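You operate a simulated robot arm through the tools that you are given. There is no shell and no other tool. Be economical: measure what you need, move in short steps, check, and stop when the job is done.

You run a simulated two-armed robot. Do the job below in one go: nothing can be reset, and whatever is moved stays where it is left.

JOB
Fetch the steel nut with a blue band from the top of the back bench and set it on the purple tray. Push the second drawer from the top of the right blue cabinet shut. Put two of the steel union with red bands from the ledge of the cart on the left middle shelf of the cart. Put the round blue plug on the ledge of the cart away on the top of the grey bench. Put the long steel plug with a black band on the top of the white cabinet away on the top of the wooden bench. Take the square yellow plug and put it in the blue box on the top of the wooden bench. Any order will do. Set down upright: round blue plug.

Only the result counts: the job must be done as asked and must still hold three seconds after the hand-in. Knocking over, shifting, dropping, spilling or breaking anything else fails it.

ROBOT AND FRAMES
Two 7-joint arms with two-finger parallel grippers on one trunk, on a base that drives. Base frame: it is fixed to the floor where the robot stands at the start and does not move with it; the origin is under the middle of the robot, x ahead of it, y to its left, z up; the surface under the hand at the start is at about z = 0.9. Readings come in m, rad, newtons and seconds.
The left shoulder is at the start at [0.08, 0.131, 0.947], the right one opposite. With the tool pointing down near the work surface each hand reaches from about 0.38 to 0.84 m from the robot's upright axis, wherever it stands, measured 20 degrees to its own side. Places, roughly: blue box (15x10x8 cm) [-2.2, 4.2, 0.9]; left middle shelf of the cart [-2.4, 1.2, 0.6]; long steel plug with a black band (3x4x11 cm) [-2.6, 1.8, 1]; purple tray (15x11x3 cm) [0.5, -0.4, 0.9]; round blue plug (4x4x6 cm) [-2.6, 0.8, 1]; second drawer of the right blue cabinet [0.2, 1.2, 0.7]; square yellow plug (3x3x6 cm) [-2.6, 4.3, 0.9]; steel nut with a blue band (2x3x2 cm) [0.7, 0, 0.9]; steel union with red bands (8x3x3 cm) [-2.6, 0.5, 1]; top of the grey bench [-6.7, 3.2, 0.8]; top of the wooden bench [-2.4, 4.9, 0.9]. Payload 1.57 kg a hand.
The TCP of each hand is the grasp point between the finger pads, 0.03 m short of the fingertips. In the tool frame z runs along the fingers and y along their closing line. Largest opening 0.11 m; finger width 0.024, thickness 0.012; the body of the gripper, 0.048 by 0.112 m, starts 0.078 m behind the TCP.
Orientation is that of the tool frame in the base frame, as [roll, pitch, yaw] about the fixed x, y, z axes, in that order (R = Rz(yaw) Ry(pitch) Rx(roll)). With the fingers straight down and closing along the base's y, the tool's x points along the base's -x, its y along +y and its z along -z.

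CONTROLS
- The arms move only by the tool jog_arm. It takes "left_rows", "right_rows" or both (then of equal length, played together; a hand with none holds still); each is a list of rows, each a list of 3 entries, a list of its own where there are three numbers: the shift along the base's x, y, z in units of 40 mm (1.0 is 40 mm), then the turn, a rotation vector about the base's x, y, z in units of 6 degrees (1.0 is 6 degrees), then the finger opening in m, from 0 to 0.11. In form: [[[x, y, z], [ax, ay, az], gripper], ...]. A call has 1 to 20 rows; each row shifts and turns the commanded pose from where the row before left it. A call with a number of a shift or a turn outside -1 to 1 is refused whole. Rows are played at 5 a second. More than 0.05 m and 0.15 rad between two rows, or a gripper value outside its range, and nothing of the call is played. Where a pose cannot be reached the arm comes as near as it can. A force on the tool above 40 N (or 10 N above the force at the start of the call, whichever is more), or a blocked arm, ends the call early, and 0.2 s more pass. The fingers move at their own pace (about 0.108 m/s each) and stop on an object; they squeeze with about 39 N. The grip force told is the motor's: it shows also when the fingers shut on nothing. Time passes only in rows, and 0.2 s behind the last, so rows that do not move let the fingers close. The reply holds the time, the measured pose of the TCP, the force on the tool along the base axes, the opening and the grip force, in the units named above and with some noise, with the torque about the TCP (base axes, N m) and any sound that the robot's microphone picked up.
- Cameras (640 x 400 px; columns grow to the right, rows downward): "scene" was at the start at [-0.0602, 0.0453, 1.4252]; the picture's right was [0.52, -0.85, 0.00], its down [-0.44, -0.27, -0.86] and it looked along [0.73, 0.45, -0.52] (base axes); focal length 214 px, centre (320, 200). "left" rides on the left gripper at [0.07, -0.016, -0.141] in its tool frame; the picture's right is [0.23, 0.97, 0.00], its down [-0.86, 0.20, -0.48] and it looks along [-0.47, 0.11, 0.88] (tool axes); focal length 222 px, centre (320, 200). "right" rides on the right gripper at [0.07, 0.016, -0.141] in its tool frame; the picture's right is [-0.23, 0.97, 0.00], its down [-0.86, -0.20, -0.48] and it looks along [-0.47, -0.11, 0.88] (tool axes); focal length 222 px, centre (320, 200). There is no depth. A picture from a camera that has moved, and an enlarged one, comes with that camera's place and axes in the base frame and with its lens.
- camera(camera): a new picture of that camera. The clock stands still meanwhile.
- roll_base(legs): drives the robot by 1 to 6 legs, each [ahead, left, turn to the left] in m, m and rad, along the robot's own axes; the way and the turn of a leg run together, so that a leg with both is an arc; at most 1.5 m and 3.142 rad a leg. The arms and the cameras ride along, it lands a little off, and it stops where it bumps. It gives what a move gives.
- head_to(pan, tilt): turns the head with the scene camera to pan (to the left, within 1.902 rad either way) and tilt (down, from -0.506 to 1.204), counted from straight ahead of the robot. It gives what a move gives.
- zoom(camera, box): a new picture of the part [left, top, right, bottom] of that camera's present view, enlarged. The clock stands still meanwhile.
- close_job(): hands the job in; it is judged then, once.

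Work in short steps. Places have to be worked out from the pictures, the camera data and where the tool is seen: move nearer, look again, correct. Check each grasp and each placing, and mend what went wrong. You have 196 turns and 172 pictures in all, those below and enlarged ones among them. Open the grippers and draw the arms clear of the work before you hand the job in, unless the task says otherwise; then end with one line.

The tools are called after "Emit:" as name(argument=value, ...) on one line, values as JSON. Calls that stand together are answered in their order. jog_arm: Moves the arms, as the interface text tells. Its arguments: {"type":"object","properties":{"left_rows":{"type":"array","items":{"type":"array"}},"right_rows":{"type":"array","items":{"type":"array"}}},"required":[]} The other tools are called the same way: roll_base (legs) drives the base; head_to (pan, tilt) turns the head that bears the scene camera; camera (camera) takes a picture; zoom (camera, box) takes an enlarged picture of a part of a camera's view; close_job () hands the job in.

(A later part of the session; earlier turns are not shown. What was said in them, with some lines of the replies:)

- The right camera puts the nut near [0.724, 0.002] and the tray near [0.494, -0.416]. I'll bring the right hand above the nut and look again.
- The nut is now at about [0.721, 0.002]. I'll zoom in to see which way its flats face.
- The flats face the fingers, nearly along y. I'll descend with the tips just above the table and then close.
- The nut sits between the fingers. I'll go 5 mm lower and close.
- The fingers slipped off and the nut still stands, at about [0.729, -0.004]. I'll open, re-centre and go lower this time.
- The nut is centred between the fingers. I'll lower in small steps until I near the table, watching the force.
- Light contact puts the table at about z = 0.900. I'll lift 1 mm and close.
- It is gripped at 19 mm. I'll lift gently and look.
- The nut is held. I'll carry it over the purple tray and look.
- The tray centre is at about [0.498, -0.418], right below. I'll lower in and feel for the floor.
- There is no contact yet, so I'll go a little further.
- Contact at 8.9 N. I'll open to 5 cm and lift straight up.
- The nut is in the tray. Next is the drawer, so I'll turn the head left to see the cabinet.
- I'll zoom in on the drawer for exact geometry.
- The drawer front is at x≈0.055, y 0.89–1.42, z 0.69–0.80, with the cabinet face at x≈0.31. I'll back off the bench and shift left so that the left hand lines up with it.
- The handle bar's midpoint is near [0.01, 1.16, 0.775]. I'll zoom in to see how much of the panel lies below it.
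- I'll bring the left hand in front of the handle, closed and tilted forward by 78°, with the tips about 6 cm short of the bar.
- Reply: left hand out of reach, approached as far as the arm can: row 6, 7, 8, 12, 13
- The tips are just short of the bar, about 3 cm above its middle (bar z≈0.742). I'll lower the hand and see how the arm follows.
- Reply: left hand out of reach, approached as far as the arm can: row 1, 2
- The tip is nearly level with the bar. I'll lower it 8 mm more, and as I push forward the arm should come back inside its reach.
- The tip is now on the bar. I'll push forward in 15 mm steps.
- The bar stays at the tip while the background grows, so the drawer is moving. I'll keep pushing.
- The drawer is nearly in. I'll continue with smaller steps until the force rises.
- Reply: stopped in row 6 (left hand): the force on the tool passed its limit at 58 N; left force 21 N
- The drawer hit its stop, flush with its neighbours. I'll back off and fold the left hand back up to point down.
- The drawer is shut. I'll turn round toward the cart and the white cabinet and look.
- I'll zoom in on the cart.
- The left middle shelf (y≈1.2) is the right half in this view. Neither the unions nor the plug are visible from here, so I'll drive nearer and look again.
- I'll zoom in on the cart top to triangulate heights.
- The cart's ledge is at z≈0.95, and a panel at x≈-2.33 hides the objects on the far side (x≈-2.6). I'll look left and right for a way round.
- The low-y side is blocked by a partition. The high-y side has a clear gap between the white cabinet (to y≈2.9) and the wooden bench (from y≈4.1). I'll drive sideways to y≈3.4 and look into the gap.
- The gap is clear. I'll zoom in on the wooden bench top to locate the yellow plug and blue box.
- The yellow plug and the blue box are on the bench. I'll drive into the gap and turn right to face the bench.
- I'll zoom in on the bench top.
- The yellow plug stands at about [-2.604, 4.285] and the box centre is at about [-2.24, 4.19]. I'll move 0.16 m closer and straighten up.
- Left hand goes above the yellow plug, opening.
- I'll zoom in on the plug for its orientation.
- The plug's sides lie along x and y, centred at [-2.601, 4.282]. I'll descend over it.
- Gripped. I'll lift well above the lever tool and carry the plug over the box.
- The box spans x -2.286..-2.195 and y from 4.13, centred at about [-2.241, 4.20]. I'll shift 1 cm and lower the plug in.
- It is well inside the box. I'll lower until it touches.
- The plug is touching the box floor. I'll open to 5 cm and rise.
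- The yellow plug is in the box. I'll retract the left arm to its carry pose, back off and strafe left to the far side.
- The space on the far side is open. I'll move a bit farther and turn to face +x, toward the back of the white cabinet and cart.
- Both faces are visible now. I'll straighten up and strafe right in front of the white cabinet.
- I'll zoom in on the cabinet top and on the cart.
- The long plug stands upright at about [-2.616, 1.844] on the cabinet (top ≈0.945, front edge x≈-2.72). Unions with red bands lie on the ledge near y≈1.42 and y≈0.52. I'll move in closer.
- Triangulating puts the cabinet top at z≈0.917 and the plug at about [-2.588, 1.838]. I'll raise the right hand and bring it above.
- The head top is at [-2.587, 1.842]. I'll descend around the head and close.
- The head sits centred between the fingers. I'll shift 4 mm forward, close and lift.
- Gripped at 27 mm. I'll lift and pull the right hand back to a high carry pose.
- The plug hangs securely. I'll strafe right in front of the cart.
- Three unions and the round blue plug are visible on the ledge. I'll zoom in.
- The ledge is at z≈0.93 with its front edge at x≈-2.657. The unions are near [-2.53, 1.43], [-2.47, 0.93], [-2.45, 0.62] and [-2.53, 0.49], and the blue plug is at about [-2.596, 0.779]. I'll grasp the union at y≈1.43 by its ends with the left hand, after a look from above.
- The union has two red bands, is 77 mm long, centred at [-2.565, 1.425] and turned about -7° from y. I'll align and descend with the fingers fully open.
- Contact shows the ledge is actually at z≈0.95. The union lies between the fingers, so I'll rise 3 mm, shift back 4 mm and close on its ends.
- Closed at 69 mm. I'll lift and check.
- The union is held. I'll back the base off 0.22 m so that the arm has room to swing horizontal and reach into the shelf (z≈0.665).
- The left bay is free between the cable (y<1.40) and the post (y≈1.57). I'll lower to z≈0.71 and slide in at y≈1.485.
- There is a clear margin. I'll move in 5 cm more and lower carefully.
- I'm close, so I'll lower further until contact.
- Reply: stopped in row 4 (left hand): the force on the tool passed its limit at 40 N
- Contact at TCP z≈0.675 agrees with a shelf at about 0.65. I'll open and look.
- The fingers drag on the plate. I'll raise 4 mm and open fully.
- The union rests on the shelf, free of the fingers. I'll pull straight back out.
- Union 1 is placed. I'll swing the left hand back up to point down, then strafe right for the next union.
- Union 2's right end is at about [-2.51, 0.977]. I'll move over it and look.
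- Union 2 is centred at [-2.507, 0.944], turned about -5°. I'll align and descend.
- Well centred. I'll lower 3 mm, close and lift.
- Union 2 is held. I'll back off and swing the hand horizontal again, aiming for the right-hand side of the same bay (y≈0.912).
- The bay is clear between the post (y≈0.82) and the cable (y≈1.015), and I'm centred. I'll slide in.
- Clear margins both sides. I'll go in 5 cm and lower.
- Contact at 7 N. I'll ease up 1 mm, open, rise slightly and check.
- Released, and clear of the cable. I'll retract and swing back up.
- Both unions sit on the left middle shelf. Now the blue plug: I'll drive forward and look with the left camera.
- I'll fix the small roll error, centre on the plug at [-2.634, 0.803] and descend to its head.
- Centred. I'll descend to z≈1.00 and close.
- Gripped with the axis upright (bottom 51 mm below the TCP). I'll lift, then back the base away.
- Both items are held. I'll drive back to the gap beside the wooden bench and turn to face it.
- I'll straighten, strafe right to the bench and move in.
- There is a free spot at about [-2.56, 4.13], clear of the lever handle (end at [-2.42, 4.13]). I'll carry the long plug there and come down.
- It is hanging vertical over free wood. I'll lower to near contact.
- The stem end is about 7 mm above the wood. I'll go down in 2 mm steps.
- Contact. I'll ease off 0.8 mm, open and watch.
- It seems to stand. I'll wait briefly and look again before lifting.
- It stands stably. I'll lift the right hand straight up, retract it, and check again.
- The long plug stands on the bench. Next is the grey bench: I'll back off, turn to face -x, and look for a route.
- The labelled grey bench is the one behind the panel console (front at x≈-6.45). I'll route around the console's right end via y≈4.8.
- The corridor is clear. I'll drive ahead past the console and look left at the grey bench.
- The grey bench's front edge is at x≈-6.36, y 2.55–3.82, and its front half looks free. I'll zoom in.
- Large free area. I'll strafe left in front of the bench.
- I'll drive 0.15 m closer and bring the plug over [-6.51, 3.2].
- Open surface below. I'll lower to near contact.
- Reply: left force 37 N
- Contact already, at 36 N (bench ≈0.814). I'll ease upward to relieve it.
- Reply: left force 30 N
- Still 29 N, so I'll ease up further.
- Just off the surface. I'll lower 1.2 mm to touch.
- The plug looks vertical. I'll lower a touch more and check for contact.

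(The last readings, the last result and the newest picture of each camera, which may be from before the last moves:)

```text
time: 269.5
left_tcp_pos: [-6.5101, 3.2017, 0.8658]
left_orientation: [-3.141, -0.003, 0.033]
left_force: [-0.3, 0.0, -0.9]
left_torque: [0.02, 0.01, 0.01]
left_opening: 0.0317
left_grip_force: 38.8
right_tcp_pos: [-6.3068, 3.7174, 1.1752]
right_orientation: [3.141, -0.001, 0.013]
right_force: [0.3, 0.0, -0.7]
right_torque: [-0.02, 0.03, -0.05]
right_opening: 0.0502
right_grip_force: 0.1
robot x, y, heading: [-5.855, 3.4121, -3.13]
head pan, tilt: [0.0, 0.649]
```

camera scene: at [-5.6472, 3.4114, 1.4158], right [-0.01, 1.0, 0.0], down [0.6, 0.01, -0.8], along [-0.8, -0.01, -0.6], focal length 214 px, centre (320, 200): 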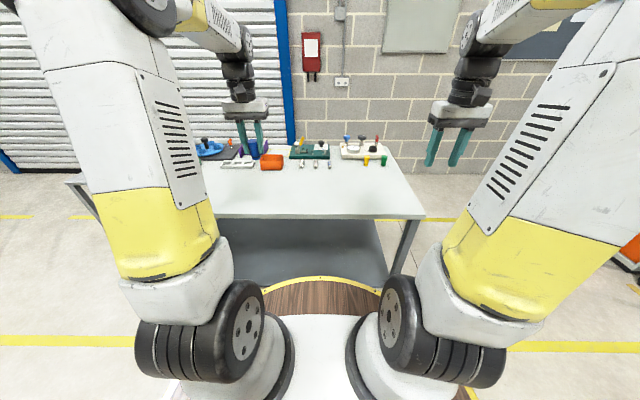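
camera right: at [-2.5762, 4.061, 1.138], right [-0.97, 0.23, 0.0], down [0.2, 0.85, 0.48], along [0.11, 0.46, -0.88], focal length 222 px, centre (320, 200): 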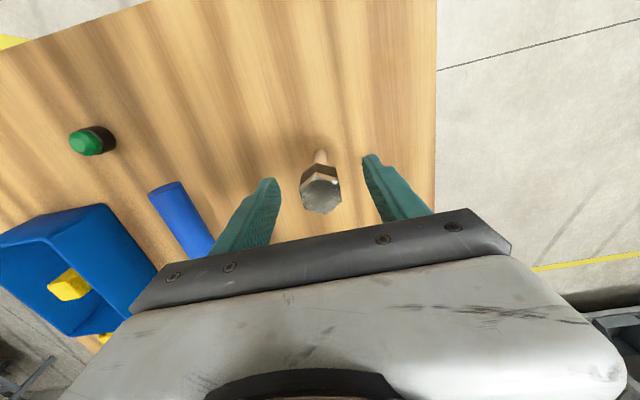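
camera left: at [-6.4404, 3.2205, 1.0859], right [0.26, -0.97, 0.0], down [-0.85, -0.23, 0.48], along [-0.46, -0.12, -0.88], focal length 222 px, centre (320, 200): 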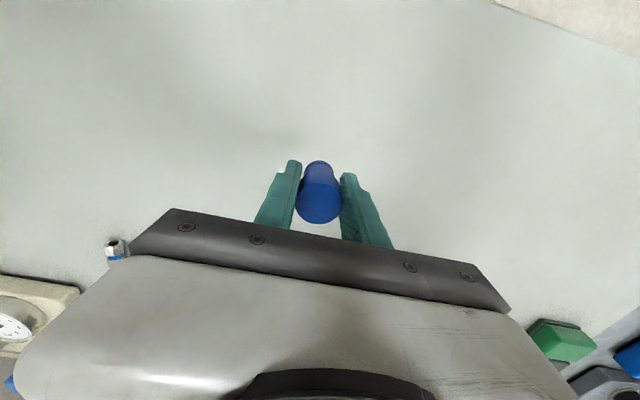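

Emit:
jog_arm(left_rows=[[[0, 0, -0.03], [0, 0, 0], 0.015], [[0, 0, -0.02], [0, 0, 0], 0.015], [[0, 0, 0], [0, 0, 0], 0.015]])

```text
time: 270.3
left_tcp_pos: [-6.5111, 3.2022, 0.8656]
left_orientation: [3.141, -0.002, 0.032]
left_force: [6.0, -0.8, 22.3]
left_torque: [-0.09, -0.04, 0.02]
left_opening: 0.0316
left_grip_force: 38.9
right_tcp_pos: [-6.3072, 3.7187, 1.1749]
right_orientation: [3.141, 0.0, 0.011]
right_force: [0.0, 0.3, 0.0]
right_torque: [-0.01, -0.04, 0.0]
right_opening: 0.0501
right_grip_force: 0.1
robot x, y, heading: [-5.8553, 3.4146, -3.127]
head pan, tilt: [0.0, 0.649]
```

Contact. I'll back up 1 mm and open slowly.

Emit:
jog_arm(left_rows=[[[0, 0, 0.03], [0, 0, 0], 0.015], [[0, 0, 0], [0, 0, 0], 0.034], [[0, 0, 0], [0, 0, 0], 0.045], [[0, 0, 0], [0, 0, 0], 0.07], [[0, 0, 0], [0, 0, 0], 0.08], [[0, 0, 0], [0, 0, 0], 0.08]])

Emit:
zoom(camera="left", box=[240, 120, 400, 260])

Emit:
zoom(camera="scene", box=[230, 170, 310, 220])

```text
time: 271.7
left_tcp_pos: [-6.5109, 3.2029, 0.8664]
left_orientation: [-3.139, -0.004, 0.031]
left_force: [0.9, -0.3, -0.4]
left_torque: [-0.01, -0.02, 0.06]
left_opening: 0.0801
left_grip_force: 0.1
right_tcp_pos: [-6.307, 3.7177, 1.1756]
right_orientation: [-3.141, 0.0, 0.013]
right_force: [-0.3, 0.0, 0.5]
right_torque: [-0.01, -0.02, -0.04]
right_opening: 0.0501
right_grip_force: 0.0
robot x, y, heading: [-5.8501, 3.4152, -3.131]
head pan, tilt: [0.0, 0.649]
```

```text
2.86 times, centred on (320, 190) of left
camera zoom: at [-6.4423, 3.2213, 1.0072], right [0.26, -0.97, 0.0], down [-0.85, -0.23, 0.48], along [-0.46, -0.12, -0.88], focal length 635 px, centre (320, 229)
```

zoom: 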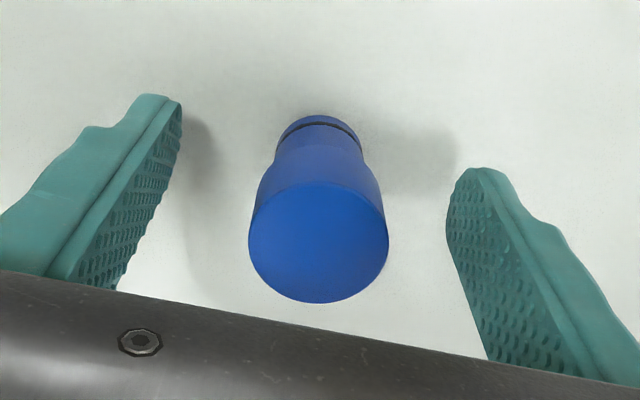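

```text
8.00 times, centred on (270, 195) of scene
camera zoom: at [-5.799, 3.4102, 1.4158], right [-0.01, 1.0, 0.0], down [0.6, 0.01, -0.8], along [-0.8, -0.01, -0.6], focal length 1716 px, centre (720, 240)
```

zoom: 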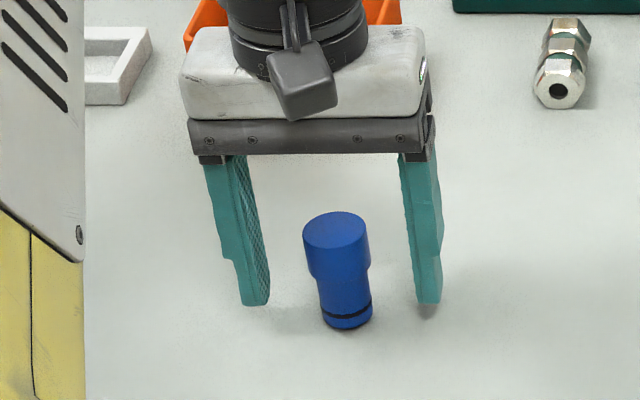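

The plug stands upright and free. I'll lift the hand straight up and check again.

Emit:
jog_arm(left_rows=[[[0, 0, 0.5], [0, 0, 0], 0.09], [[0, 0, 1], [0, 0, 0], 0.09], [[0, 0, 1], [0, 0, 0], 0.09], [[0, 0, 1], [0, 0, 0], 0.09], [[0, 0, 1], [0, 0, 0], 0.09], [[0, 0, 1], [0, 0, 0], 0.09], [[0.9, 0, 0.3], [0, 0, 0], 0.09], [[0.9, 0, 0], [0, 0, 0], 0.09], [[0.9, 0, 0], [0, 0, 0], 0.09], [[0.9, 0, 0], [0, 0, 0], 0.09]])

Emit:
roll_base(legs=[[-0.2, 0, 0]])

Emit:
zoom(camera="scene", box=[190, 100, 430, 260])

```text
time: 273.9
left_tcp_pos: [-6.3628, 3.2035, 1.0974]
left_orientation: [-3.139, -0.004, 0.031]
left_force: [-0.2, 1.1, 0.0]
left_torque: [-0.04, -0.02, 0.0]
left_opening: 0.0899
left_grip_force: 0.0
right_tcp_pos: [-6.3076, 3.7175, 1.175]
right_orientation: [3.141, -0.002, 0.012]
right_force: [-0.1, -0.5, 0.0]
right_torque: [-0.02, -0.05, 0.02]
right_opening: 0.0502
right_grip_force: 0.0
robot x, y, heading: [-5.8535, 3.4135, -3.126]
head pan, tilt: [0.0, 0.649]
```

```text
time: 275.5
left_tcp_pos: [-6.1636, 3.2027, 1.0983]
left_orientation: [-3.141, -0.003, 0.038]
left_force: [-0.8, 0.3, 0.1]
left_torque: [-0.02, -0.03, -0.01]
left_opening: 0.0902
left_grip_force: 0.0
right_tcp_pos: [-6.1112, 3.7182, 1.1741]
right_orientation: [-3.141, 0.003, 0.017]
right_force: [0.4, -0.2, 0.1]
right_torque: [-0.03, -0.02, -0.03]
right_opening: 0.0501
right_grip_force: 0.1
robot x, y, heading: [-5.6562, 3.4171, -3.121]
head pan, tilt: [0.0, 0.649]
```

```text
2.50 times, centred on (310, 180) of scene
camera zoom: at [-5.6007, 3.4135, 1.4158], right [-0.02, 1.0, 0.0], down [0.6, 0.01, -0.8], along [-0.8, -0.01, -0.6], focal length 536 px, centre (345, 250)
```

zoom: 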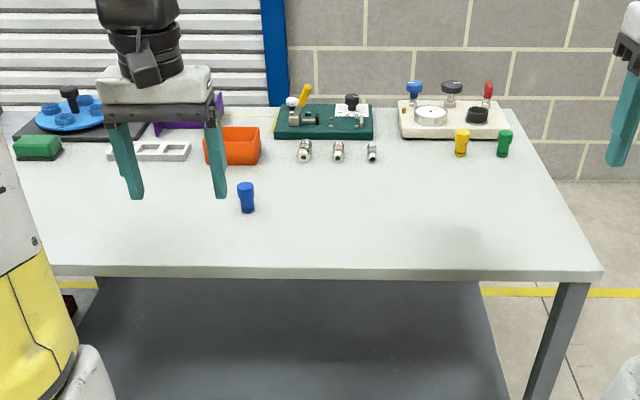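

The round blue plug stands upright on the grey bench (centre near [-6.7, 3.2]). Every task is done, both grippers are open, and the arms are clear, so I'm handing in.

Emit:
close_job()

```text
The job is handed in.
```

All six tasks are done and the job is handed in: the nut is on the purple tray, the drawer is shut, and two unions are on the left middle shelf. The blue plug stands upright on the grey bench, the long plug is on the wooden bench, and the yellow plug is in the blue box.
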